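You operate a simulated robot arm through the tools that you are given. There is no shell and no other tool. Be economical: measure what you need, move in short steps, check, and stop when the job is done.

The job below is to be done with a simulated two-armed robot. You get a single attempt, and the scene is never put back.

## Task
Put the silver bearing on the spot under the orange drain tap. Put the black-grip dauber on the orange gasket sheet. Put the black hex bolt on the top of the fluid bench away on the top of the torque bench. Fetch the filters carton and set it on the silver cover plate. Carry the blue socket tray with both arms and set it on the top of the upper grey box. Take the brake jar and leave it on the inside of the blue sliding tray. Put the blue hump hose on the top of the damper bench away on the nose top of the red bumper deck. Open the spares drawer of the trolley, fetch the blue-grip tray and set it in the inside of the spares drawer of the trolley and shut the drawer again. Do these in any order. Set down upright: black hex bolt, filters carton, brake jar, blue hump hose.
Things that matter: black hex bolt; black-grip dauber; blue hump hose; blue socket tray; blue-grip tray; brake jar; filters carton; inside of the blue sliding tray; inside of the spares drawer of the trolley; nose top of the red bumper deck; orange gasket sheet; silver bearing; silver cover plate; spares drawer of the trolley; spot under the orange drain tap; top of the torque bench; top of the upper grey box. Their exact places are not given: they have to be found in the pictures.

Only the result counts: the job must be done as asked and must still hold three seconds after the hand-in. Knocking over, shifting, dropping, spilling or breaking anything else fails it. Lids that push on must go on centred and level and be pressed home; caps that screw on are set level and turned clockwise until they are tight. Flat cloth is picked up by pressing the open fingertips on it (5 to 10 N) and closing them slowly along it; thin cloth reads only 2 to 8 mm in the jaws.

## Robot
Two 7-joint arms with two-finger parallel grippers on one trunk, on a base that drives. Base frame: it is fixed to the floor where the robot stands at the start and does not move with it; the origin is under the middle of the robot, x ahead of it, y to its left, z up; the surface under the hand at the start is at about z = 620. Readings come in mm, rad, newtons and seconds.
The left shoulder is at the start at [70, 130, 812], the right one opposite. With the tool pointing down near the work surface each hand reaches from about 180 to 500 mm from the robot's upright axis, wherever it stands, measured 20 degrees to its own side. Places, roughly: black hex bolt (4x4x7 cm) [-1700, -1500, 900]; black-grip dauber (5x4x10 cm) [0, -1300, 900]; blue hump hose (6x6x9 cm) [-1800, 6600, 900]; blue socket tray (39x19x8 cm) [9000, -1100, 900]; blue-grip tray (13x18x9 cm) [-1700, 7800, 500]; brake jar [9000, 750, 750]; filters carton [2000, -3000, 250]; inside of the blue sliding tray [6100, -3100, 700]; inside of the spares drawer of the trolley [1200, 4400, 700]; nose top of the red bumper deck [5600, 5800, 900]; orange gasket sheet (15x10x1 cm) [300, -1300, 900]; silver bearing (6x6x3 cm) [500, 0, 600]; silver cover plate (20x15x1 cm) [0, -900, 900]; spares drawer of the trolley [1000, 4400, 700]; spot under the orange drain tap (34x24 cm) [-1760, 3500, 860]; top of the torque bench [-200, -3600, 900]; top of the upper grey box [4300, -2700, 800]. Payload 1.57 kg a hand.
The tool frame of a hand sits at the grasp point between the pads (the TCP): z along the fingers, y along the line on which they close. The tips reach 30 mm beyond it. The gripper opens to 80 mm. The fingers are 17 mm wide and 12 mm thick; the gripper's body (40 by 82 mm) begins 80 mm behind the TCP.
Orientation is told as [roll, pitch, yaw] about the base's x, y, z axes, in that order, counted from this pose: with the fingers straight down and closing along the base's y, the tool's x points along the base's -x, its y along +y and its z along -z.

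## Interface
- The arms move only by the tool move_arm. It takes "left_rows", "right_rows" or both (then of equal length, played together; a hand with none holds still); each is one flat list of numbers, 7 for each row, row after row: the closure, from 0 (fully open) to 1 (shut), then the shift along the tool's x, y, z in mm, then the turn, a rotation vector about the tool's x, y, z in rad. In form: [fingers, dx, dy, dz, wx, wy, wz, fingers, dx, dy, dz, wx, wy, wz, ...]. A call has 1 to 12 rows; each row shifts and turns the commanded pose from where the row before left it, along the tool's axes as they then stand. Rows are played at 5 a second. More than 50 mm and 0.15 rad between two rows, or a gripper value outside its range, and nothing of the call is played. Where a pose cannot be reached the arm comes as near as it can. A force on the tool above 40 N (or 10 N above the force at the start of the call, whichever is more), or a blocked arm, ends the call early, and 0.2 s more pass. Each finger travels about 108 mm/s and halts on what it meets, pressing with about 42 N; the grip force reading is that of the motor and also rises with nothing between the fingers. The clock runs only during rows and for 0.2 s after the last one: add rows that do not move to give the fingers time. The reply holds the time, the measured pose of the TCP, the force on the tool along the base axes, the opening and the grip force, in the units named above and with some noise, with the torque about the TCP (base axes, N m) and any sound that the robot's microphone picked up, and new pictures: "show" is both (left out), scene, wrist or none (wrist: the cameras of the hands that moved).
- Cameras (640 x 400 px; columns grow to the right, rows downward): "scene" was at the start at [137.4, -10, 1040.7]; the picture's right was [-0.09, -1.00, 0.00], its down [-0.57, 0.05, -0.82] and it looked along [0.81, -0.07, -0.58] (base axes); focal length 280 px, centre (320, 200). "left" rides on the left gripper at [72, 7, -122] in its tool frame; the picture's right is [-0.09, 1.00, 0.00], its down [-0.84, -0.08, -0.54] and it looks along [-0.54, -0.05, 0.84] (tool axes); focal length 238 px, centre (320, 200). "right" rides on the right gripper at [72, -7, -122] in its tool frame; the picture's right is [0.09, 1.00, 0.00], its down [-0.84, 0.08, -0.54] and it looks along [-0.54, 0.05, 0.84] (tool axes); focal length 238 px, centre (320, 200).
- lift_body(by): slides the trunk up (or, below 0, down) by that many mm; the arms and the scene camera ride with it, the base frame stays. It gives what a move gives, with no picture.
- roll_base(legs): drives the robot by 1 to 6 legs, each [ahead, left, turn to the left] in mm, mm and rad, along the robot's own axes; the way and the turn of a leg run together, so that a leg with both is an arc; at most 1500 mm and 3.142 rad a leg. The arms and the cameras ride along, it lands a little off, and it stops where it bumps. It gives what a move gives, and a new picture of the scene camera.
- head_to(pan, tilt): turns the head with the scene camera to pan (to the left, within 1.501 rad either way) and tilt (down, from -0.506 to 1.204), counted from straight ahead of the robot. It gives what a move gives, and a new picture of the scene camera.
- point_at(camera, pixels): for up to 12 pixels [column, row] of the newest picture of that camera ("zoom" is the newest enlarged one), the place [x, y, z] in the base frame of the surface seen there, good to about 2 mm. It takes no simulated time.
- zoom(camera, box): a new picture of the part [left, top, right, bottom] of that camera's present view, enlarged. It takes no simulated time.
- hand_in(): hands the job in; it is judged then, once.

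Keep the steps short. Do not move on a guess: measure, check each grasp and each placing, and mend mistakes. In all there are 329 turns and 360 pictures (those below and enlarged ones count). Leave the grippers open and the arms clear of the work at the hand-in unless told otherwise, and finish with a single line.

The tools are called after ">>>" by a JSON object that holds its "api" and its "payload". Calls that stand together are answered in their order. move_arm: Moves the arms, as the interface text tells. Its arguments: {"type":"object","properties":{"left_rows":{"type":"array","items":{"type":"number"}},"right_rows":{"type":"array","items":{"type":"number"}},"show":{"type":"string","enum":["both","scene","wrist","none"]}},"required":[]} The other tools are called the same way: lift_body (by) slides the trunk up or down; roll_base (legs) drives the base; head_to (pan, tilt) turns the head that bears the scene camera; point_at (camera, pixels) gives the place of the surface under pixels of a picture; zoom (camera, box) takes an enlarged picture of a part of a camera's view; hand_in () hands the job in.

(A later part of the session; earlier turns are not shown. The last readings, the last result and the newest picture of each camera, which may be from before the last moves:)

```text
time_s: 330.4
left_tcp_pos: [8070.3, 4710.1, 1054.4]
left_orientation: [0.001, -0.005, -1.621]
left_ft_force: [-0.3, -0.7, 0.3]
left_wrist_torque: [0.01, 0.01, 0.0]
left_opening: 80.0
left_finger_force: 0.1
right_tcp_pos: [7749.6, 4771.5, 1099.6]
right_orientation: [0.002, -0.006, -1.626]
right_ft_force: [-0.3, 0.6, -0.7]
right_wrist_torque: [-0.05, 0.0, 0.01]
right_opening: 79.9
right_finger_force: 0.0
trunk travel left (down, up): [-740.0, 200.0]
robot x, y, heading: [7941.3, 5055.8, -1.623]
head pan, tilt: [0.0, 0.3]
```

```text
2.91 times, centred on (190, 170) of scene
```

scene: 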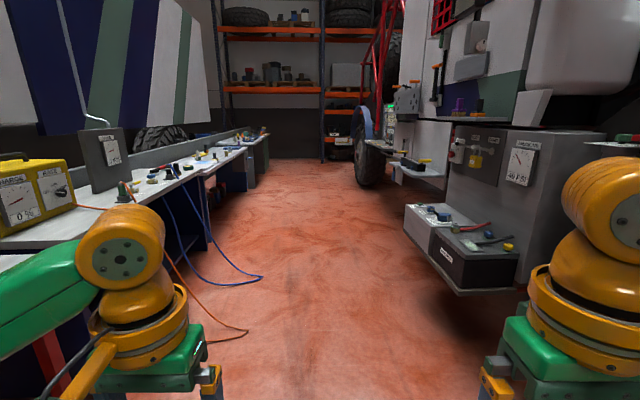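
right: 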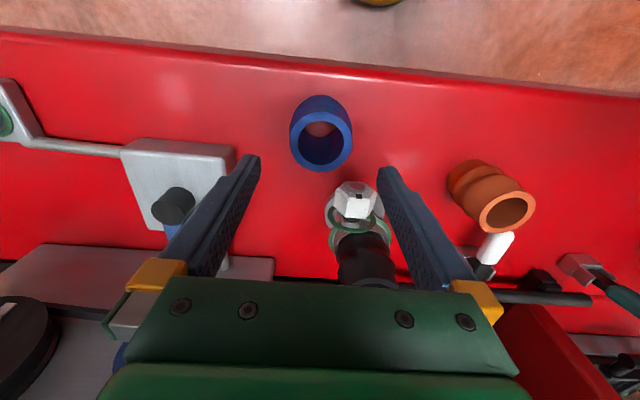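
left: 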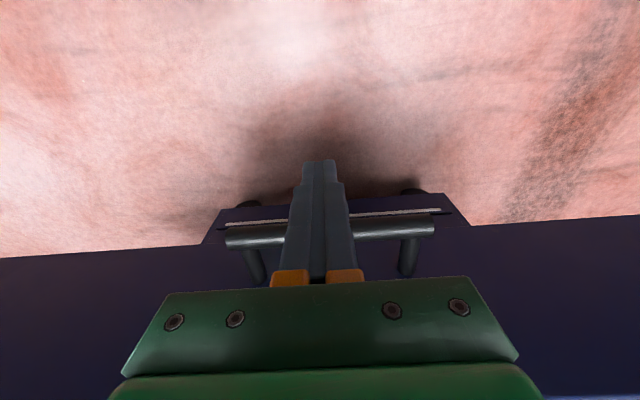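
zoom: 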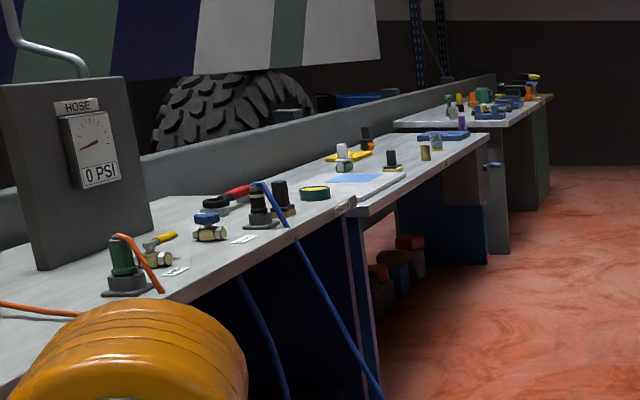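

The aisle is free between x 7200 and 8310 (a hose lies on the floor beyond that). I'll drive down x≈7760 to y≈1000 and face the benches.

>>> {"api": "roll_base", "payload": {"legs": [[0, 0, -0.103], [1170, 0, 0], [0, 0, 0.155], [1500, 0, 0], [1400, 0, 0], [0, 0, 1.571]]}}

```text
time_s: 355.0
left_tcp_pos: [8199.3, 1155.3, 1053.9]
left_orientation: [0.002, -0.008, 0.067]
left_ft_force: [0.3, 0.3, 1.2]
left_wrist_torque: [0.01, -0.01, 0.03]
left_opening: 79.8
left_finger_force: 0.0
right_tcp_pos: [8174.9, 828.1, 1099.2]
right_orientation: [0.001, -0.005, 0.064]
right_ft_force: [0.0, 0.3, -0.1]
right_wrist_torque: [-0.02, -0.03, -0.04]
right_opening: 79.8
right_finger_force: 0.1
trunk travel left (down, up): [-740.0, 200.0]
robot x, y, heading: [7864.8, 987.2, 0.062]
head pan, tilt: [0.0, 0.3]
```

scene: 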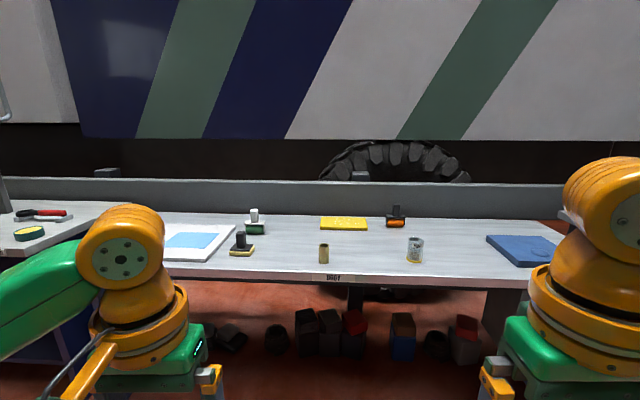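

>>> {"api": "zoom", "payload": {"camera": "scene", "box": [220, 190, 460, 300]}}

>>> {"api": "point_at", "payload": {"camera": "scene", "pixels": [[415, 240], [415, 258], [409, 248], [421, 248], [323, 245], [323, 260], [395, 215], [255, 225], [400, 275], [242, 245]]}}

```text
2.67 times, centred on (340, 245) of scene
```

zoom: 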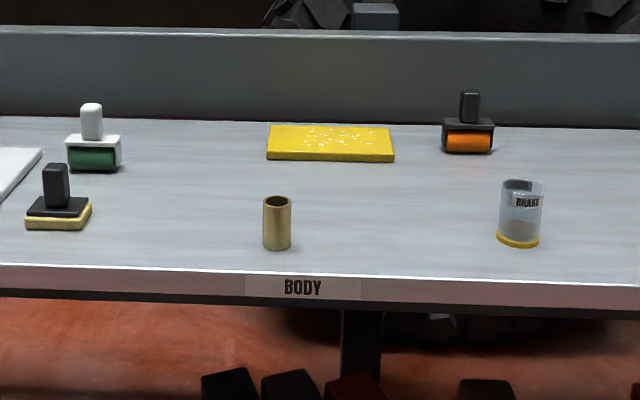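

```text
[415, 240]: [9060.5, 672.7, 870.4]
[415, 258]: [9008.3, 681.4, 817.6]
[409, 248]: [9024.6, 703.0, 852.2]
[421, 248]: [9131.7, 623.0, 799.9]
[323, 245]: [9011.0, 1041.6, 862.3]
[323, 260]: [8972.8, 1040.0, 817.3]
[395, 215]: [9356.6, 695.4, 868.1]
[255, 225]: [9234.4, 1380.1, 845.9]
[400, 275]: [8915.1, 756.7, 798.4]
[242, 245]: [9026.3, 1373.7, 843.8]
```

The jar labelled BRAKE is the clear one at about (9035,680), on a bench top at z 800. I'll drive up to (8605,830) so the right hand can take it.

>>> {"api": "roll_base", "payload": {"legs": [[0, -202, 0], [725, 0, -0.062]]}}

>>> {"api": "head_to", "payload": {"pan": -0.15, "tilt": 0.65}}

```text
time_s: 360.2
left_tcp_pos: [8951.3, 949.4, 1054.8]
left_orientation: [0.003, -0.008, -0.003]
left_ft_force: [0.2, -0.5, -0.3]
left_wrist_torque: [-0.01, 0.01, 0.04]
left_opening: 80.1
left_finger_force: 0.0
right_tcp_pos: [8905.9, 623.4, 1099.7]
right_orientation: [0.003, -0.006, -0.006]
right_ft_force: [0.8, 0.3, 0.7]
right_wrist_torque: [-0.02, 0.01, -0.02]
right_opening: 80.2
right_finger_force: 0.1
trunk travel left (down, up): [-740.0, 200.0]
robot x, y, heading: [8610.2, 803.2, -0.003]
head pan, tilt: [0.0, 0.3]
```

scene: 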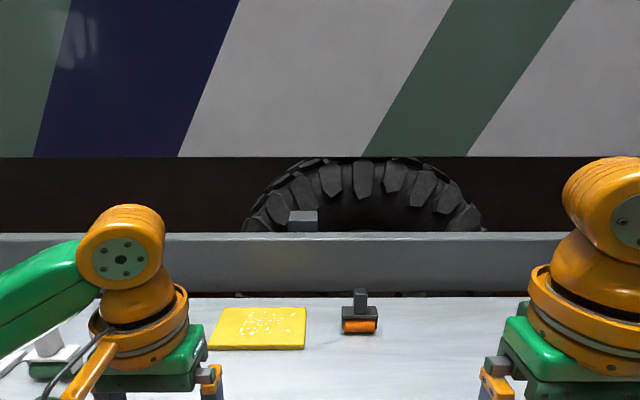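

```text
time_s: 361.0
left_tcp_pos: [8952.2, 949.4, 1054.2]
left_orientation: [0.002, -0.008, -0.002]
left_ft_force: [0.5, 0.3, 0.2]
left_wrist_torque: [0.02, -0.03, 0.03]
left_opening: 79.8
left_finger_force: 0.1
right_tcp_pos: [8906.4, 624.1, 1098.7]
right_orientation: [0.004, -0.006, -0.005]
right_ft_force: [0.0, 0.0, -0.1]
right_wrist_torque: [0.01, 0.02, 0.02]
right_opening: 80.3
right_finger_force: 0.0
trunk travel left (down, up): [-740.0, 200.0]
robot x, y, heading: [8610.3, 801.4, -0.004]
head pan, tilt: [-0.15, 0.649]
```

scene: 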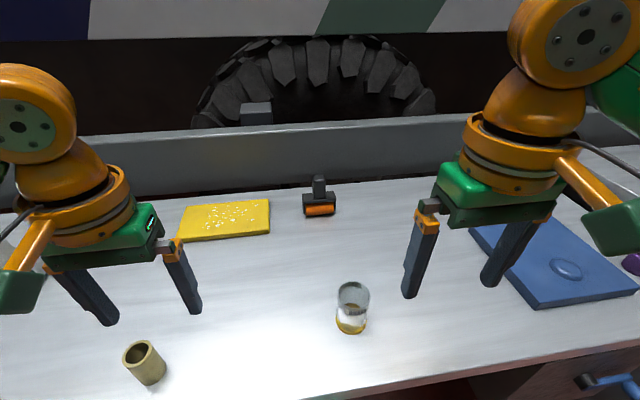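

>>> {"api": "zoom", "payload": {"camera": "scene", "box": [300, 260, 420, 350]}}

>>> {"api": "point_at", "payload": {"camera": "scene", "pixels": [[338, 290], [370, 290], [353, 283], [353, 301], [351, 333], [340, 320], [366, 320], [400, 290]]}}

```text
4.44 times, centred on (360, 305) of scene
```

zoom: 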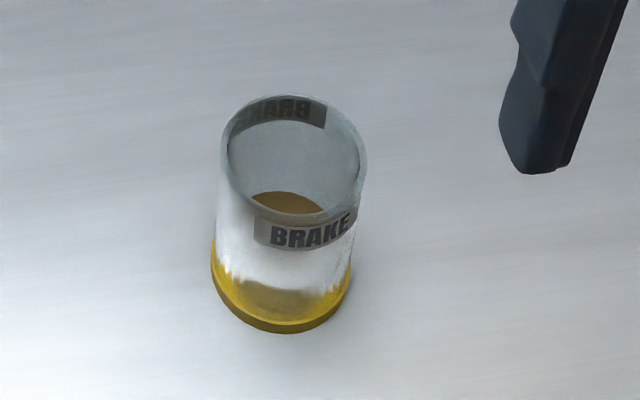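

```text
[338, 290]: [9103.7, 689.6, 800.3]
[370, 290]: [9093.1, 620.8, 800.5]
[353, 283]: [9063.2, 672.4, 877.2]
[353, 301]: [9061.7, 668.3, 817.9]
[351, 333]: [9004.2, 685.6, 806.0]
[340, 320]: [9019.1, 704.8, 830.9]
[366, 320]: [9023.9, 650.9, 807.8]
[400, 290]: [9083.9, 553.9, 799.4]
```

The jar's centre is about (9034,677), top about 882, with some fluid in it. I'll lower the trunk 40 and bring the right hand above it.

>>> {"api": "lift_body", "payload": {"by": -40}}

>>> {"api": "move_arm", "payload": {"right_rows": [0, -25.6, 10.6, 21, 0, 0, 0, 0, -25.6, 10.6, 21, 0, 0, 0, 0, -25.6, 10.6, 21, 0, 0, 0, 0, -25.6, 10.6, 21, 0, 0, 0, 0, -25.6, 10.6, 21, 0, 0, 0, 0, 0, 0, 0, 0, 0, 0], "show": "both"}}

```text
time_s: 361.9
left_tcp_pos: [8952.6, 948.2, 1014.8]
left_orientation: [0.0, -0.008, -0.001]
left_ft_force: [0.2, 0.7, 0.4]
left_wrist_torque: [0.0, 0.0, 0.0]
left_opening: 80.3
left_finger_force: 0.1
right_tcp_pos: [8906.2, 623.8, 1059.5]
right_orientation: [0.002, -0.005, -0.005]
right_ft_force: [0.4, 0.5, 0.7]
right_wrist_torque: [0.0, 0.0, 0.0]
right_opening: 80.0
right_finger_force: 0.1
trunk travel left (down, up): [-700.0, 240.0]
robot x, y, heading: [8609.5, 799.5, -0.006]
head pan, tilt: [-0.15, 0.649]
```

```text
time_s: 363.3
left_tcp_pos: [8952.4, 948.9, 1014.3]
left_orientation: [0.002, -0.007, -0.001]
left_ft_force: [-0.2, -0.3, -0.4]
left_wrist_torque: [0.03, -0.03, 0.02]
left_opening: 79.9
left_finger_force: 0.0
right_tcp_pos: [9035.7, 675.4, 954.4]
right_orientation: [0.002, -0.007, -0.005]
right_ft_force: [-0.1, -0.2, 0.4]
right_wrist_torque: [0.01, -0.05, -0.03]
right_opening: 79.9
right_finger_force: 0.0
trunk travel left (down, up): [-700.0, 240.0]
robot x, y, heading: [8609.5, 801.8, -0.004]
head pan, tilt: [-0.15, 0.649]
```

scene: 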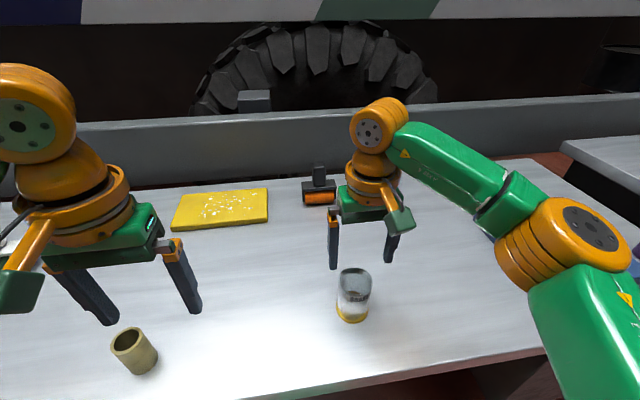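
right: 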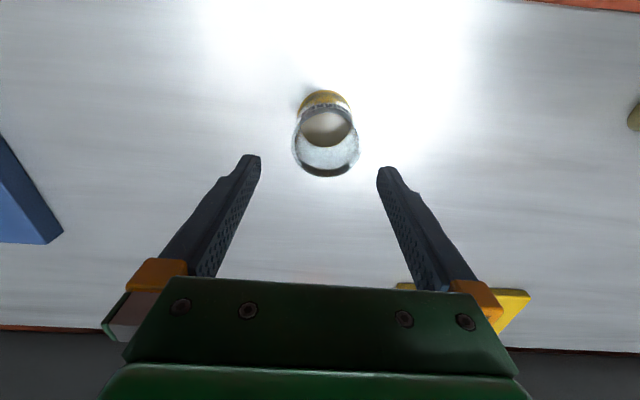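

>>> {"api": "point_at", "payload": {"camera": "right", "pixels": [[325, 175], [294, 145], [359, 145], [325, 108], [297, 160], [356, 160], [325, 92]]}}

```text
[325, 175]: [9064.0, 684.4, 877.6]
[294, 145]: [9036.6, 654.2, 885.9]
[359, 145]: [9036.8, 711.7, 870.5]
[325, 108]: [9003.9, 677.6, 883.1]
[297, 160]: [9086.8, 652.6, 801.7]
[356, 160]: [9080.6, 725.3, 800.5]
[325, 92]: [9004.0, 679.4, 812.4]
```

Centre (9034,681). I'll shift 5 mm, descend to 842 and close gently.

>>> {"api": "move_arm", "payload": {"right_rows": [0, 1.5, 5.5, 30, 0, 0, 0, 0, 0, 0, 41, 0, 0, 0, 0, 0, 0, 41, 0, 0, 0, 0, 0, 0, 0, 0, 0, 0, 0.15, 0, 0, 0, 0, 0, 0, 0.3, 0, 0, 0, 0, 0, 0, 1, 0, 0, 0, 0, 0, 0, 1, 0, 0, 0, 0, 0, 0, 1, 0, 0, 0, 0, 0, 0], "show": "wrist"}}

```text
time_s: 365.3
left_tcp_pos: [8952.0, 948.0, 1013.6]
left_orientation: [0.002, -0.007, -0.001]
left_ft_force: [-0.3, -0.5, 0.2]
left_wrist_torque: [0.0, 0.02, 0.03]
left_opening: 80.1
left_finger_force: 0.1
right_tcp_pos: [9033.5, 681.3, 843.1]
right_orientation: [0.002, -0.006, -0.004]
right_ft_force: [-0.9, 0.2, 0.2]
right_wrist_torque: [0.01, 0.01, -0.01]
right_opening: 58.9
right_finger_force: 42.2
trunk travel left (down, up): [-700.0, 240.0]
robot x, y, heading: [8610.6, 803.2, -0.005]
head pan, tilt: [-0.15, 0.649]
```

right: 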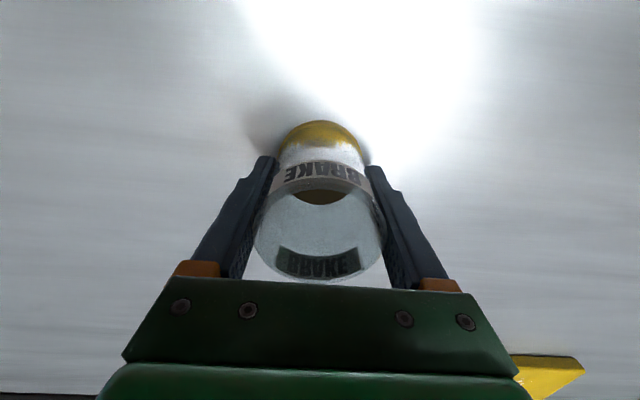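

Jar held (58.9 mm). Lifting straight up slowly, then drawing in.

>>> {"api": "move_arm", "payload": {"right_rows": [1, 0, 0, -15, 0, 0, 0, 1, 0, 0, -25, 0, 0, 0, 1, 0, 0, -30, 0, 0, 0, 1, 0, 0, -30, 0, 0, 0, 1, 15, 0, -20, 0, 0, 0, 1, 25, 0, -10, 0, 0, 0, 1, 30, 0, -5, 0, 0, 0, 1, 30, 0, -5, 0, 0, 0, 1, 20, 0, 0, 0, 0, 0, 1, 10, 0, 0, 0, 0, 0, 1, 0, 0, 0, 0, 0, 0], "show": "both"}}

```text
time_s: 367.7
left_tcp_pos: [8952.0, 948.3, 1013.7]
left_orientation: [0.002, -0.007, -0.002]
left_ft_force: [-0.4, 0.1, 0.5]
left_wrist_torque: [-0.02, 0.01, -0.02]
left_opening: 80.1
left_finger_force: 0.1
right_tcp_pos: [8903.4, 681.4, 981.3]
right_orientation: [0.002, -0.004, -0.005]
right_ft_force: [0.0, -0.2, -0.1]
right_wrist_torque: [0.02, 0.04, -0.01]
right_opening: 59.2
right_finger_force: 42.4
trunk travel left (down, up): [-700.0, 240.0]
robot x, y, heading: [8610.0, 806.9, -0.004]
head pan, tilt: [-0.15, 0.649]
```

scene: 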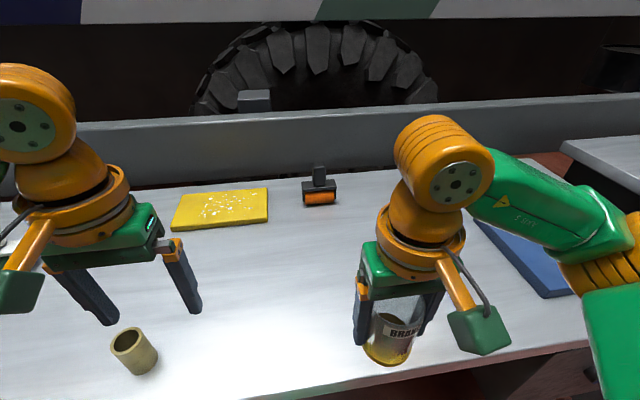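
right: 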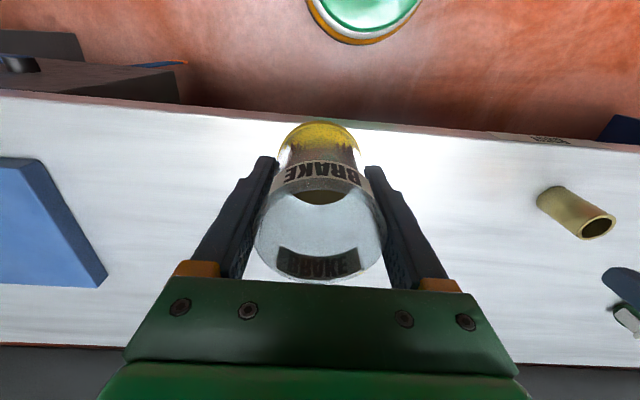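

The jar is held upright. I'll back off 700 and head south down the aisle, then look for the sliding tray near (6100,-3100).

>>> {"api": "roll_base", "payload": {"legs": [[-720, 0, 0], [0, 0, -1.567], [1500, 0, 0], [0, 0, -0.6]]}}

>>> {"api": "head_to", "payload": {"pan": 0.0, "tilt": 0.3}}

```text
time_s: 384.2
left_tcp_pos: [7747.2, -1057.5, 1013.0]
left_orientation: [0.001, -0.007, -2.223]
left_ft_force: [0.7, 0.1, -1.0]
left_wrist_torque: [0.01, 0.01, 0.01]
left_opening: 80.2
left_finger_force: 0.1
right_tcp_pos: [7564.3, -856.9, 979.7]
right_orientation: [0.001, -0.007, -2.225]
right_ft_force: [-0.9, -0.2, -1.0]
right_wrist_torque: [0.0, -0.01, -0.01]
right_opening: 58.8
right_finger_force: 42.2
trunk travel left (down, up): [-700.0, 240.0]
robot x, y, heading: [7836.3, -696.2, -2.23]
head pan, tilt: [-0.15, 0.649]
```

scene: 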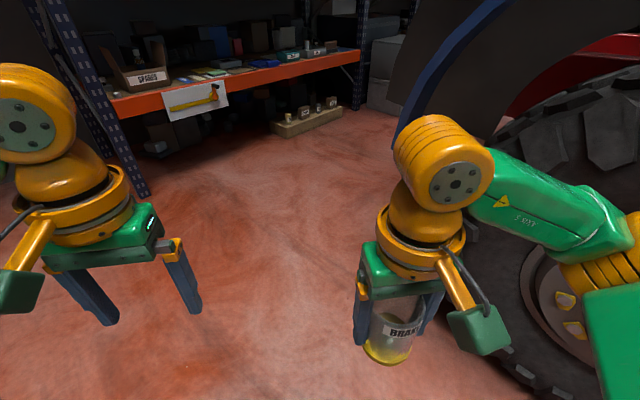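

```text
time_s: 385.0
left_tcp_pos: [7747.2, -1057.2, 1015.8]
left_orientation: [0.002, -0.007, -2.223]
left_ft_force: [0.2, -0.3, -1.0]
left_wrist_torque: [0.0, 0.03, 0.01]
left_opening: 80.1
left_finger_force: 0.1
right_tcp_pos: [7565.1, -856.5, 981.4]
right_orientation: [0.001, -0.006, -2.228]
right_ft_force: [0.4, 0.6, -1.1]
right_wrist_torque: [-0.02, -0.02, 0.01]
right_opening: 59.2
right_finger_force: 41.9
trunk travel left (down, up): [-700.0, 240.0]
robot x, y, heading: [7838.1, -695.2, -2.23]
head pan, tilt: [0.0, 0.3]
```

scene: 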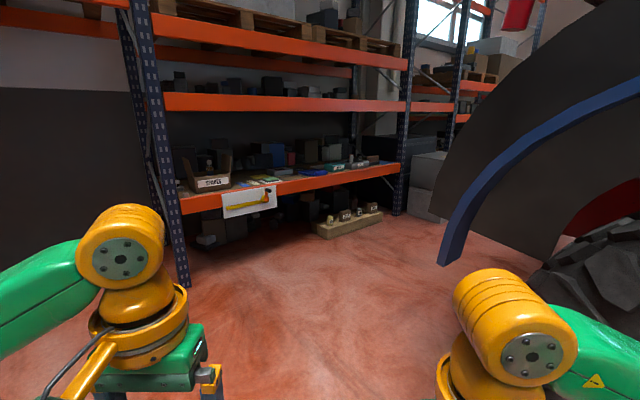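

>>> {"api": "zoom", "payload": {"camera": "scene", "box": [140, 110, 460, 270]}}

>>> {"api": "point_at", "payload": {"camera": "scene", "pixels": [[210, 185], [270, 180], [312, 172], [250, 195], [350, 165], [430, 165], [425, 200], [345, 222], [185, 270], [400, 210], [445, 260], [545, 250]]}}

```text
2.00 times, centred on (300, 190) of scene
```

zoom: 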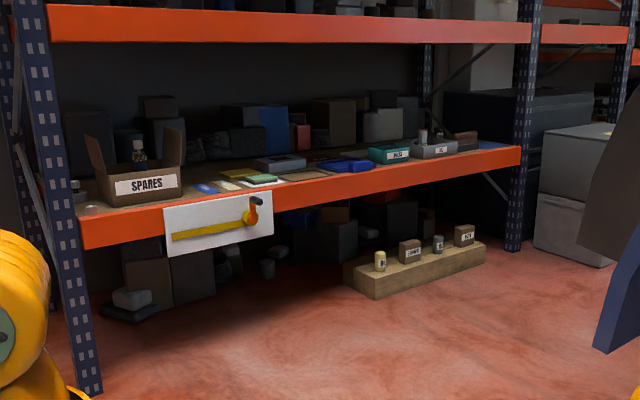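

```text
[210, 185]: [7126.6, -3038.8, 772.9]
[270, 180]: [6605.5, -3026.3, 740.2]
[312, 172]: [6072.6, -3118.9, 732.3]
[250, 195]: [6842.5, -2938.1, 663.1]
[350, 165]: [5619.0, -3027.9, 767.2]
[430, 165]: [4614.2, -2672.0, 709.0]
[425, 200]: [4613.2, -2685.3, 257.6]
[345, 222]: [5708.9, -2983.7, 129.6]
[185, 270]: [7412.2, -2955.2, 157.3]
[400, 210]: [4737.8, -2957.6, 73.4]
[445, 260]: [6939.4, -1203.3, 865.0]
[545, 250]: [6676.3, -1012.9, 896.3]
```

The blue sliding tray is at (6073,-3119,~732) on the rack shelf, whose front is at y≈-2940. I'll drive round the fender to (6220,-2200) and face the rack.

>>> {"api": "roll_base", "payload": {"legs": [[0, 0, 0.423], [1445, 0, 0], [0, 0, -1.256], [1281, 0, 0], [0, 0, 1.492]]}}

>>> {"api": "head_to", "payload": {"pan": -0.1, "tilt": 0.5}}

```text
time_s: 406.5
left_tcp_pos: [6346.5, -2553.2, 1014.0]
left_orientation: [0.001, -0.008, -1.567]
left_ft_force: [-0.4, -0.5, 0.5]
left_wrist_torque: [-0.01, -0.02, -0.01]
left_opening: 80.1
left_finger_force: 0.0
right_tcp_pos: [6077.4, -2506.0, 981.6]
right_orientation: [0.001, -0.005, -1.571]
right_ft_force: [1.5, -0.3, -0.6]
right_wrist_torque: [0.04, 0.03, -0.02]
right_opening: 58.8
right_finger_force: 42.0
trunk travel left (down, up): [-700.0, 240.0]
robot x, y, heading: [6194.0, -2211.8, -1.577]
head pan, tilt: [0.0, 0.3]
```

scene: 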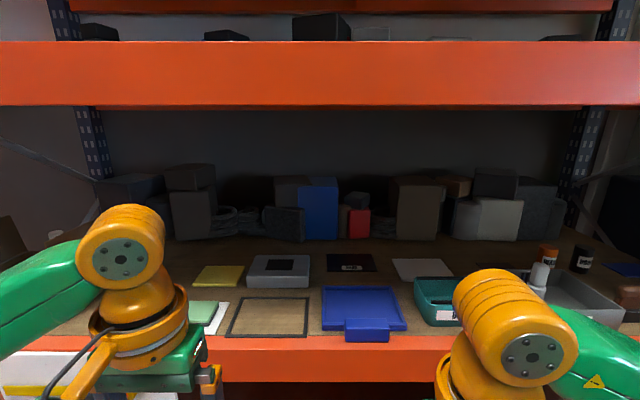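

```text
time_s: 407.2
left_tcp_pos: [6345.7, -2552.7, 1013.8]
left_orientation: [0.002, -0.006, -1.567]
left_ft_force: [0.7, -0.1, -0.6]
left_wrist_torque: [0.0, 0.02, 0.02]
left_opening: 79.8
left_finger_force: 0.0
right_tcp_pos: [6078.7, -2505.0, 981.0]
right_orientation: [0.001, -0.005, -1.571]
right_ft_force: [0.2, -0.1, -1.2]
right_wrist_torque: [0.02, -0.01, -0.03]
right_opening: 59.4
right_finger_force: 42.4
trunk travel left (down, up): [-700.0, 240.0]
robot x, y, heading: [6197.6, -2211.8, -1.568]
head pan, tilt: [-0.099, 0.499]
```

scene: 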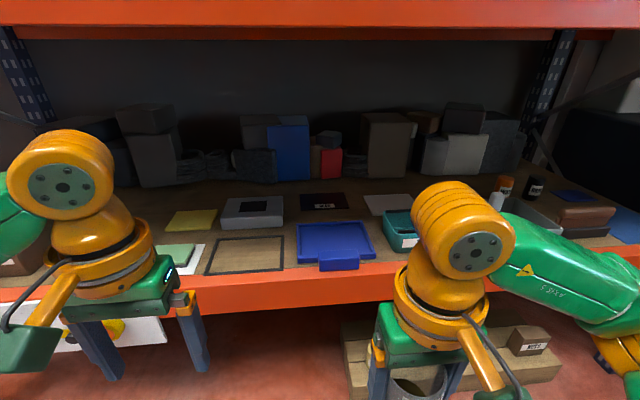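

>>> {"api": "zoom", "payload": {"camera": "scene", "box": [200, 190, 420, 310]}}

>>> {"api": "point_at", "payload": {"camera": "scene", "pixels": [[300, 228], [366, 226], [300, 256], [373, 254], [335, 242], [338, 265], [338, 258], [320, 265], [356, 262], [300, 10], [300, 35], [340, 290]]}}

```text
2.91 times, centred on (310, 250) of scene
```

zoom: 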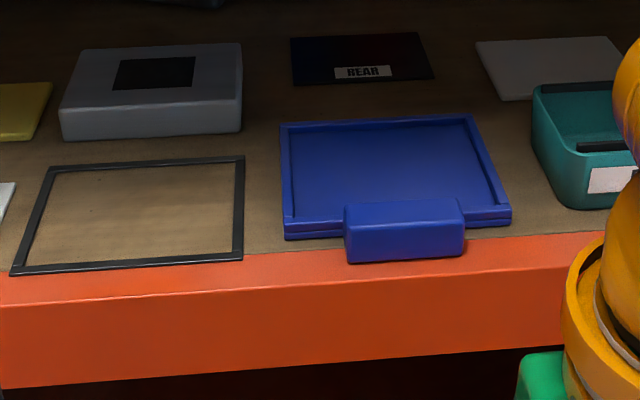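

```text
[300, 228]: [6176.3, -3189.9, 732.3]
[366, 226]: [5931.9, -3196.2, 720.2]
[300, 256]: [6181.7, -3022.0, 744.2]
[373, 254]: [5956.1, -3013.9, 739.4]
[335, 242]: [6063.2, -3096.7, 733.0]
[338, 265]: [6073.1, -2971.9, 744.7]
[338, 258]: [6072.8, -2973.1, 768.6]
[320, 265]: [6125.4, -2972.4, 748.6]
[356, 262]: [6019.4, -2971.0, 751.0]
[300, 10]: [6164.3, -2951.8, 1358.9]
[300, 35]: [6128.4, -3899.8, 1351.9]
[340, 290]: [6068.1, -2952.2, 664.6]
```

>>> {"api": "point_at", "payload": {"camera": "scene", "pixels": [[360, 350], [365, 385], [545, 375], [350, 325], [540, 350], [525, 340]]}}

>>> {"api": "head_to", "payload": {"pan": -0.4, "tilt": 0.8}}

```text
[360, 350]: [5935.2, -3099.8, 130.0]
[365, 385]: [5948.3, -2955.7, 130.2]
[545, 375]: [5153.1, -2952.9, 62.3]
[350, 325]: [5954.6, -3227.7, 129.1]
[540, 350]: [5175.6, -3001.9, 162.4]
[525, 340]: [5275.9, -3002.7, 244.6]
```

```text
time_s: 408.0
left_tcp_pos: [6345.4, -2552.5, 1015.0]
left_orientation: [0.002, -0.007, -1.567]
left_ft_force: [-0.6, -0.5, 0.0]
left_wrist_torque: [0.0, 0.01, 0.01]
left_opening: 79.7
left_finger_force: 0.1
right_tcp_pos: [6078.4, -2505.2, 982.1]
right_orientation: [0.002, -0.005, -1.573]
right_ft_force: [-0.1, -0.2, -1.7]
right_wrist_torque: [0.0, 0.0, 0.02]
right_opening: 59.0
right_finger_force: 41.7
trunk travel left (down, up): [-700.0, 240.0]
robot x, y, heading: [6194.8, -2214.6, -1.568]
head pan, tilt: [-0.4, 0.799]
```

scene: 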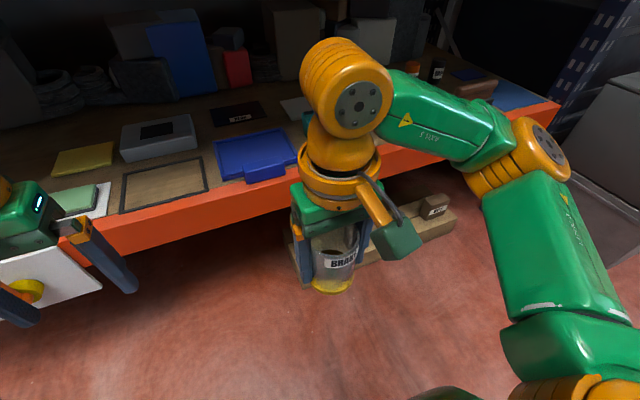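

The floor block's front is flush with the shelf front, so I can come in. Trunk down 60, then ahead 455.

>>> {"api": "lift_body", "payload": {"by": -60}}

>>> {"api": "roll_base", "payload": {"legs": [[455, 18, 0]]}}

>>> {"api": "head_to", "payload": {"pan": -0.15, "tilt": 0.85}}

```text
time_s: 409.0
left_tcp_pos: [6346.2, -2552.1, 953.9]
left_orientation: [0.002, -0.008, -1.568]
left_ft_force: [-0.1, 0.6, -0.7]
left_wrist_torque: [0.03, -0.01, 0.01]
left_opening: 80.0
left_finger_force: 0.1
right_tcp_pos: [6078.1, -2505.0, 920.9]
right_orientation: [0.002, -0.006, -1.57]
right_ft_force: [-0.8, 0.2, -0.8]
right_wrist_torque: [-0.04, -0.02, -0.01]
right_opening: 59.2
right_finger_force: 41.5
trunk travel left (down, up): [-640.0, 300.0]
robot x, y, heading: [6197.5, -2214.2, -1.576]
head pan, tilt: [-0.4, 0.799]
```

```text
time_s: 411.8
left_tcp_pos: [6362.4, -3004.2, 953.1]
left_orientation: [0.001, -0.007, -1.571]
left_ft_force: [-0.3, 0.3, 0.0]
left_wrist_torque: [0.01, 0.0, 0.02]
left_opening: 79.9
left_finger_force: 0.0
right_tcp_pos: [6095.3, -2957.0, 921.9]
right_orientation: [0.001, -0.005, -1.574]
right_ft_force: [-0.6, -1.0, -1.3]
right_wrist_torque: [-0.01, -0.03, 0.01]
right_opening: 59.0
right_finger_force: 42.2
trunk travel left (down, up): [-640.0, 300.0]
robot x, y, heading: [6214.2, -2664.1, -1.572]
head pan, tilt: [-0.4, 0.799]
```

scene: 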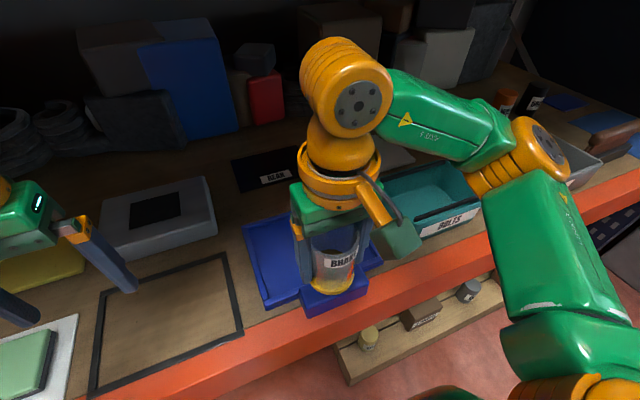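

```text
time_s: 412.5
left_tcp_pos: [6363.2, -3004.8, 953.3]
left_orientation: [0.002, -0.008, -1.57]
left_ft_force: [-0.3, -0.4, -0.2]
left_wrist_torque: [0.01, -0.02, 0.01]
left_opening: 79.8
left_finger_force: 0.1
right_tcp_pos: [6094.1, -2956.3, 922.7]
right_orientation: [0.003, -0.004, -1.573]
right_ft_force: [-0.6, 0.1, -1.8]
right_wrist_torque: [0.0, 0.01, -0.04]
right_opening: 59.1
right_finger_force: 42.0
trunk travel left (down, up): [-640.0, 300.0]
robot x, y, heading: [6214.3, -2665.3, -1.578]
head pan, tilt: [-0.15, 0.85]
```

scene: 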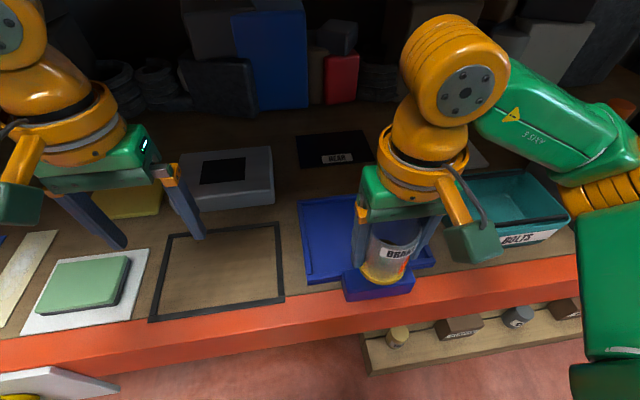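

Bringing the jar over the tray's inside (6065,-3100), down to z 830.

>>> {"api": "move_arm", "payload": {"right_rows": [1, -15, -3, 5, 0, 0, 0, 1, -25, -5, 12, 0, 0, 0, 1, -28, -6, 20, 0, 0, 0, 1, -28, -6, 20, 0, 0, 0, 1, -28, -6, 20, 0, 0, 0, 1, -20, -3, 15, 0, 0, 0, 1, 0, 0, 0, 0, 0, 0], "show": "both"}}

```text
time_s: 414.1
left_tcp_pos: [6362.9, -3004.8, 954.0]
left_orientation: [0.002, -0.009, -1.569]
left_ft_force: [0.3, 0.9, -0.1]
left_wrist_torque: [0.02, 0.0, -0.01]
left_opening: 80.2
left_finger_force: 0.0
right_tcp_pos: [6065.2, -3100.0, 830.3]
right_orientation: [0.001, -0.005, -1.576]
right_ft_force: [-0.6, -0.1, -0.4]
right_wrist_torque: [-0.01, 0.0, 0.03]
right_opening: 59.1
right_finger_force: 42.5
trunk travel left (down, up): [-640.0, 300.0]
robot x, y, heading: [6216.1, -2665.1, -1.574]
head pan, tilt: [-0.15, 0.85]
```

scene: 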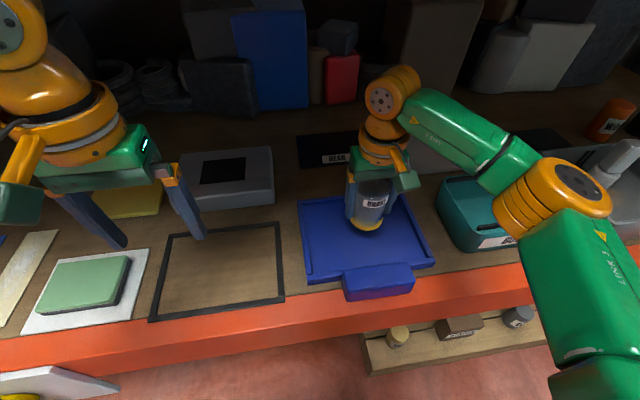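
right: 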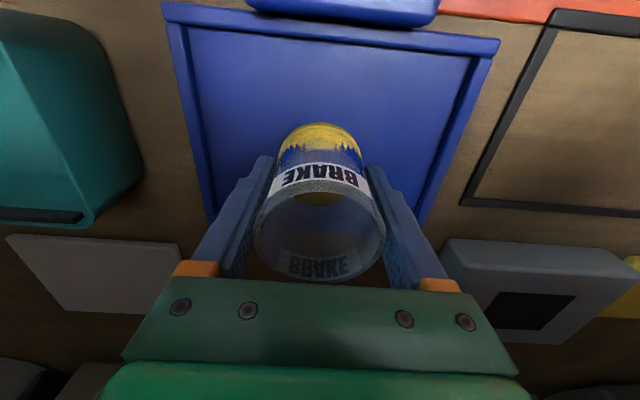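

The jar is over the tray's middle. Lowering 50 mm, then in small steps.

>>> {"api": "move_arm", "payload": {"right_rows": [1, 0, 0, 20, 0, 0, 0, 1, 0, 0, 20, 0, 0, 0, 1, 0, 0, 10, 0, 0, 0, 1, 0, 0, 1.5, 0, 0, 0, 1, 0, 0, 0, 0, 0, 0], "show": "none"}}

>>> {"api": "move_arm", "payload": {"right_rows": [1, 0, 0, 1, 0, 0, 0, 1, 0, 0, 1, 0, 0, 0, 1, 0, 0, 0, 0, 0, 0], "show": "none"}}

```text
time_s: 415.3
left_tcp_pos: [6360.9, -3004.9, 954.0]
left_orientation: [0.003, -0.008, -1.572]
left_ft_force: [-0.2, -0.1, -0.2]
left_wrist_torque: [0.0, 0.01, -0.02]
left_opening: 80.2
left_finger_force: 0.1
right_tcp_pos: [6066.3, -3100.5, 779.2]
right_orientation: [0.003, -0.006, -1.575]
right_ft_force: [-0.6, -0.2, -0.9]
right_wrist_torque: [0.01, -0.01, -0.02]
right_opening: 58.9
right_finger_force: 42.1
trunk travel left (down, up): [-640.0, 300.0]
robot x, y, heading: [6215.1, -2664.0, -1.57]
head pan, tilt: [-0.15, 0.85]
```

```text
time_s: 416.1
left_tcp_pos: [6362.0, -3005.6, 954.3]
left_orientation: [0.001, -0.006, -1.571]
left_ft_force: [-0.4, 1.0, 0.1]
left_wrist_torque: [0.01, -0.01, -0.02]
left_opening: 80.1
left_finger_force: 0.1
right_tcp_pos: [6064.9, -3101.1, 776.3]
right_orientation: [0.003, -0.006, -1.575]
right_ft_force: [-0.1, -0.3, -0.7]
right_wrist_torque: [0.0, 0.01, 0.02]
right_opening: 59.0
right_finger_force: 42.5
trunk travel left (down, up): [-640.0, 300.0]
robot x, y, heading: [6214.2, -2660.8, -1.572]
head pan, tilt: [-0.15, 0.85]
```

>>> {"api": "move_arm", "payload": {"right_rows": [1, 0, 0, 1, 0, 0, 0, 1, 0, 0, 0, 0, 0, 0], "show": "wrist"}}

```text
time_s: 416.7
left_tcp_pos: [6360.9, -3005.4, 953.8]
left_orientation: [0.002, -0.007, -1.571]
left_ft_force: [0.2, 0.1, -0.5]
left_wrist_torque: [0.02, 0.05, 0.01]
left_opening: 79.9
left_finger_force: 0.0
right_tcp_pos: [6065.4, -3100.9, 775.6]
right_orientation: [0.003, -0.007, -1.574]
right_ft_force: [0.4, -0.3, 0.2]
right_wrist_torque: [0.02, 0.01, -0.05]
right_opening: 59.1
right_finger_force: 41.9
trunk travel left (down, up): [-640.0, 300.0]
robot x, y, heading: [6213.5, -2663.4, -1.574]
head pan, tilt: [-0.15, 0.85]
```

right: 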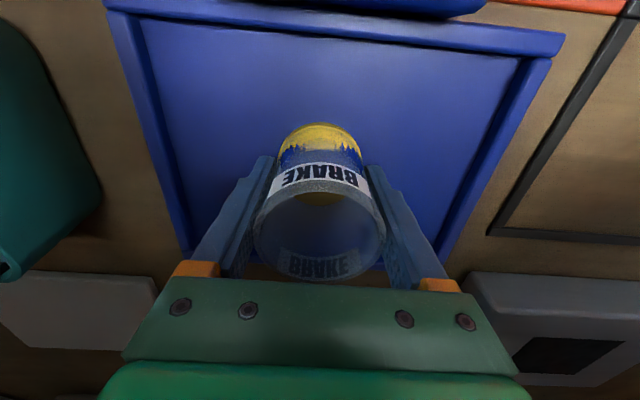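

No contact yet; a couple more single millimetres.

>>> {"api": "move_arm", "payload": {"right_rows": [1, 0, 0, 1, 0, 0, 0, 1, 0, 0, 0, 0, 0, 0], "show": "none"}}

>>> {"api": "move_arm", "payload": {"right_rows": [1, 0, 0, 0.7, 0, 0, 0, 1, 0, 0, 0, 0, 0, 0], "show": "none"}}

```text
time_s: 417.3
left_tcp_pos: [6363.1, -3004.6, 953.4]
left_orientation: [0.0, -0.007, -1.57]
left_ft_force: [0.4, 0.4, 0.5]
left_wrist_torque: [0.0, 0.04, -0.04]
left_opening: 80.0
left_finger_force: 0.0
right_tcp_pos: [6064.6, -3101.6, 774.7]
right_orientation: [0.001, -0.007, -1.574]
right_ft_force: [0.4, -1.1, 3.7]
right_wrist_torque: [-0.01, 0.09, 0.02]
right_opening: 59.2
right_finger_force: 41.5
trunk travel left (down, up): [-640.0, 300.0]
robot x, y, heading: [6214.7, -2664.4, -1.574]
head pan, tilt: [-0.15, 0.85]
```

```text
time_s: 417.9
left_tcp_pos: [6362.8, -3003.4, 954.5]
left_orientation: [-0.001, -0.009, -1.571]
left_ft_force: [-0.8, 0.3, 0.9]
left_wrist_torque: [0.01, -0.02, 0.01]
left_opening: 80.0
left_finger_force: 0.0
right_tcp_pos: [6064.8, -3100.9, 775.9]
right_orientation: [0.002, -0.007, -1.575]
right_ft_force: [-0.1, -3.6, 9.4]
right_wrist_torque: [-0.11, 0.17, 0.05]
right_opening: 58.8
right_finger_force: 41.7
trunk travel left (down, up): [-640.0, 300.0]
robot x, y, heading: [6215.1, -2664.8, -1.572]
head pan, tilt: [-0.15, 0.85]
```

Contact (9 N). I'll open slowly, rise, and draw back.

>>> {"api": "move_arm", "payload": {"right_rows": [0.6, 0, 0, -0.5, 0, 0, 0, 0.3, 0, 0, 0, 0, 0, 0, 0, 0, 0, 0, 0, 0, 0, 0, 0, 0, 0, 0, 0, 0, 0, 0, 0, -45, 0, 0, 0, 0, 0, 0, -45, 0, 0, 0, 0, 0, 0, -45, 0, 0, 0, 0, 40, 10, -10, 0, 0, 0, 0, 40, 10, 0, 0, 0, 0, 0, 40, 10, 0, 0, 0, 0, 0, 0, 0, 0, 0, 0, 0], "show": "scene"}}

```text
time_s: 420.3
left_tcp_pos: [6362.5, -3005.2, 952.7]
left_orientation: [0.001, -0.007, -1.571]
left_ft_force: [-0.1, 0.6, -0.3]
left_wrist_torque: [0.02, 0.01, -0.01]
left_opening: 80.1
left_finger_force: 0.1
right_tcp_pos: [6093.6, -2981.1, 918.9]
right_orientation: [0.002, -0.005, -1.573]
right_ft_force: [0.0, -0.8, -0.2]
right_wrist_torque: [0.01, 0.01, -0.01]
right_opening: 80.1
right_finger_force: 0.0
trunk travel left (down, up): [-640.0, 300.0]
robot x, y, heading: [6217.3, -2660.2, -1.579]
head pan, tilt: [-0.15, 0.85]
```

scene: 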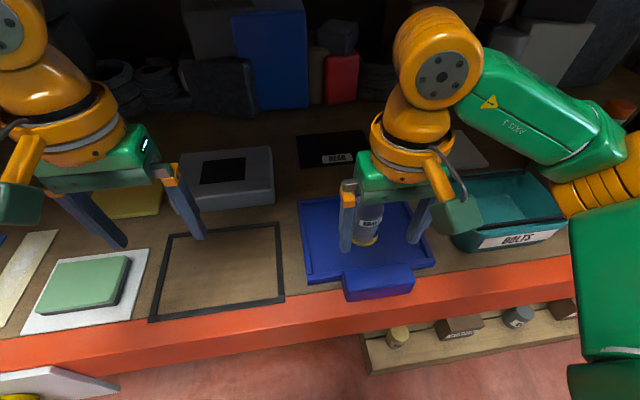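

The jar stands upright in the tray. Now the socket tray: I'll back out and drive round to about (8300,-1200), facing the east bench.

>>> {"api": "roll_base", "payload": {"legs": [[-450, 0, 0], [0, 0, 1.614], [1290, 0, 0], [0, 0, 0.809], [1200, 0, 0], [0, 0, -0.849]]}}

>>> {"api": "head_to", "payload": {"pan": 0.0, "tilt": 0.45}}

```text
time_s: 443.1
left_tcp_pos: [8615.8, -1060.4, 954.8]
left_orientation: [0.002, -0.007, 0.055]
left_ft_force: [0.0, -0.2, -0.5]
left_wrist_torque: [0.02, 0.0, 0.03]
left_opening: 80.3
left_finger_force: 0.1
right_tcp_pos: [8605.8, -1329.8, 919.7]
right_orientation: [0.0, -0.005, 0.052]
right_ft_force: [-0.1, 0.3, -0.2]
right_wrist_torque: [-0.04, 0.02, 0.02]
right_opening: 80.1
right_finger_force: 0.1
trunk travel left (down, up): [-640.0, 300.0]
robot x, y, heading: [8287.5, -1229.4, 0.047]
head pan, tilt: [-0.15, 0.85]
```

scene: 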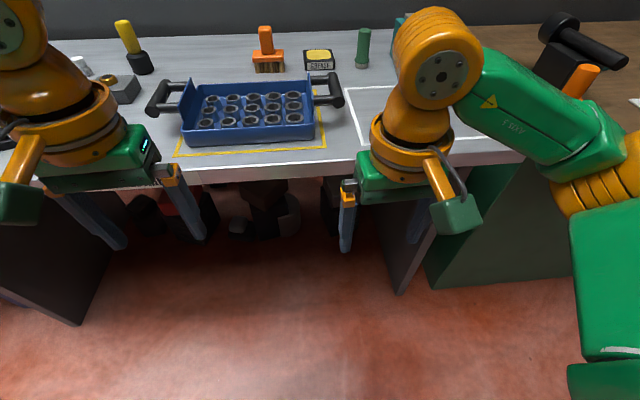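

```text
time_s: 444.0
left_tcp_pos: [8615.9, -1060.6, 953.9]
left_orientation: [0.001, -0.007, 0.055]
left_ft_force: [0.1, -0.6, -0.2]
left_wrist_torque: [0.0, -0.02, 0.01]
left_opening: 79.8
left_finger_force: 0.0
right_tcp_pos: [8606.2, -1329.7, 920.4]
right_orientation: [0.002, -0.004, 0.051]
right_ft_force: [-1.2, 0.2, 0.0]
right_wrist_torque: [0.01, 0.0, 0.01]
right_opening: 80.0
right_finger_force: 0.0
trunk travel left (down, up): [-640.0, 300.0]
robot x, y, heading: [8282.3, -1221.3, 0.054]
head pan, tilt: [0.0, 0.45]
```

scene: 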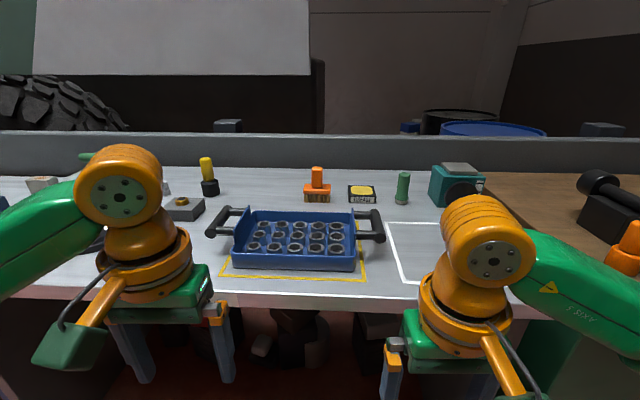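

The blue socket tray is in view, with a black handle bar at each end. I'll zoom and measure them.

>>> {"api": "zoom", "payload": {"camera": "scene", "box": [190, 190, 410, 290]}}

>>> {"api": "point_at", "payload": {"camera": "zoom", "pixels": [[85, 60], [60, 130], [72, 95], [110, 60], [90, 135], [545, 65], [555, 145], [550, 105], [490, 70], [500, 150], [300, 235], [140, 220]]}}

```text
2.91 times, centred on (300, 240) of scene
```

zoom: 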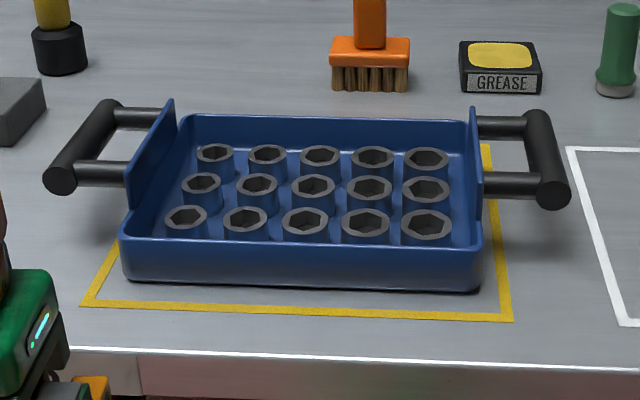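

```text
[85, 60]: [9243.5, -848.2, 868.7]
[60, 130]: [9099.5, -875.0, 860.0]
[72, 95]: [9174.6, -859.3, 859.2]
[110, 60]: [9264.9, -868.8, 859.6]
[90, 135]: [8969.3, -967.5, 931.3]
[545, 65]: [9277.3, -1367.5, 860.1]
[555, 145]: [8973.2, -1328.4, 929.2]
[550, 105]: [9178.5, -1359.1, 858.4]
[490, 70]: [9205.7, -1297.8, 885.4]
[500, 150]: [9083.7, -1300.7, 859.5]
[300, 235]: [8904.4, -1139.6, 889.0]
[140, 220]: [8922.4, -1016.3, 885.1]
```

>>> {"api": "point_at", "payload": {"camera": "zoom", "pixels": [[108, 106], [85, 140], [62, 175], [538, 118], [546, 152], [555, 190], [165, 105], [125, 190], [475, 120], [478, 200], [300, 265], [475, 265]]}}

```text
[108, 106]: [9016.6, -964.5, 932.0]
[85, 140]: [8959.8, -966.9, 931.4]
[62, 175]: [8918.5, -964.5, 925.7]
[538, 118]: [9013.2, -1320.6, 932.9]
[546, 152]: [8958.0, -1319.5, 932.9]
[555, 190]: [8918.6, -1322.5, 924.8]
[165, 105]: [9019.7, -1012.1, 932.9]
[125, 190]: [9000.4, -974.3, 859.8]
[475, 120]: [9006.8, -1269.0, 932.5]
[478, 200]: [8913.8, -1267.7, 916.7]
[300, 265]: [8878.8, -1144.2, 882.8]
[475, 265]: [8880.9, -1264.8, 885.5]
```

The bars run along x (8915–9018) at y=-966 and y=-1321, top z 933. I'll raise the trunk 140 and stand centred at (8557,-1143).

>>> {"api": "lift_body", "payload": {"by": 140}}

>>> {"api": "roll_base", "payload": {"legs": [[0, 67, 0], [275, 0, -0.053]]}}

>>> {"api": "head_to", "payload": {"pan": 0.0, "tilt": 0.8}}

```text
time_s: 445.7
left_tcp_pos: [8615.6, -1061.3, 1093.1]
left_orientation: [0.003, -0.006, 0.056]
left_ft_force: [0.4, 0.0, 0.6]
left_wrist_torque: [-0.01, 0.0, -0.02]
left_opening: 79.7
left_finger_force: 0.1
right_tcp_pos: [8606.3, -1329.6, 1059.6]
right_orientation: [0.002, -0.006, 0.052]
right_ft_force: [-0.2, 0.5, 1.1]
right_wrist_torque: [-0.02, 0.02, 0.0]
right_opening: 80.0
right_finger_force: 0.0
trunk travel left (down, up): [-780.0, 160.0]
robot x, y, heading: [8282.6, -1222.0, 0.054]
head pan, tilt: [0.0, 0.45]
```

```text
time_s: 448.2
left_tcp_pos: [8893.7, -1001.8, 1094.4]
left_orientation: [0.001, -0.009, 0.006]
left_ft_force: [0.5, 1.1, 0.1]
left_wrist_torque: [-0.01, -0.03, 0.01]
left_opening: 79.8
left_finger_force: 0.1
right_tcp_pos: [8870.5, -1267.7, 1060.1]
right_orientation: [0.001, -0.007, 0.007]
right_ft_force: [-0.4, 0.7, 0.2]
right_wrist_torque: [0.01, -0.04, 0.02]
right_opening: 80.1
right_finger_force: 0.1
trunk travel left (down, up): [-780.0, 160.0]
robot x, y, heading: [8553.8, -1149.9, 0.001]
head pan, tilt: [0.0, 0.45]
```

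scene: 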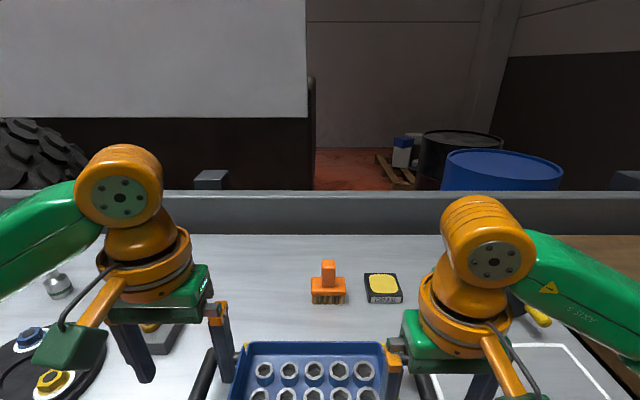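

```text
time_s: 449.1
left_tcp_pos: [8895.6, -1000.9, 1094.1]
left_orientation: [0.002, -0.008, 0.008]
left_ft_force: [0.5, 0.2, 0.1]
left_wrist_torque: [0.02, -0.03, -0.01]
left_opening: 79.8
left_finger_force: 0.1
right_tcp_pos: [8872.6, -1268.8, 1059.6]
right_orientation: [0.002, -0.003, 0.005]
right_ft_force: [0.7, -0.1, 0.5]
right_wrist_torque: [0.01, 0.0, 0.03]
right_opening: 79.9
right_finger_force: 0.0
trunk travel left (down, up): [-780.0, 160.0]
robot x, y, heading: [8555.7, -1150.2, -0.002]
head pan, tilt: [0.0, 0.799]
```

scene: 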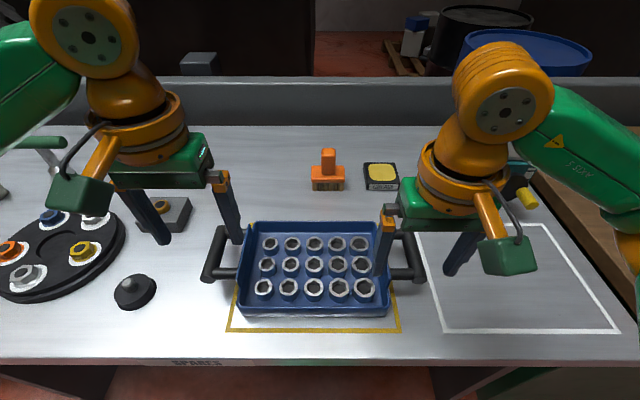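

>>> {"api": "point_at", "payload": {"camera": "scene", "pixels": [[217, 238], [206, 277], [212, 258], [407, 235], [418, 277], [412, 256], [238, 260], [391, 258], [150, 290]]}}

```text
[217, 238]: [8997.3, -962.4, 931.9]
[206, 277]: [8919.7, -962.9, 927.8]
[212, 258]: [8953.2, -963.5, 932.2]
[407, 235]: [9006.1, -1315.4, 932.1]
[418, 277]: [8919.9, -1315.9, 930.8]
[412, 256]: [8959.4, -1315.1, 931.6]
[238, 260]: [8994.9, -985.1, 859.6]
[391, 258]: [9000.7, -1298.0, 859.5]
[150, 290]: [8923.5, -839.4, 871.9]
```

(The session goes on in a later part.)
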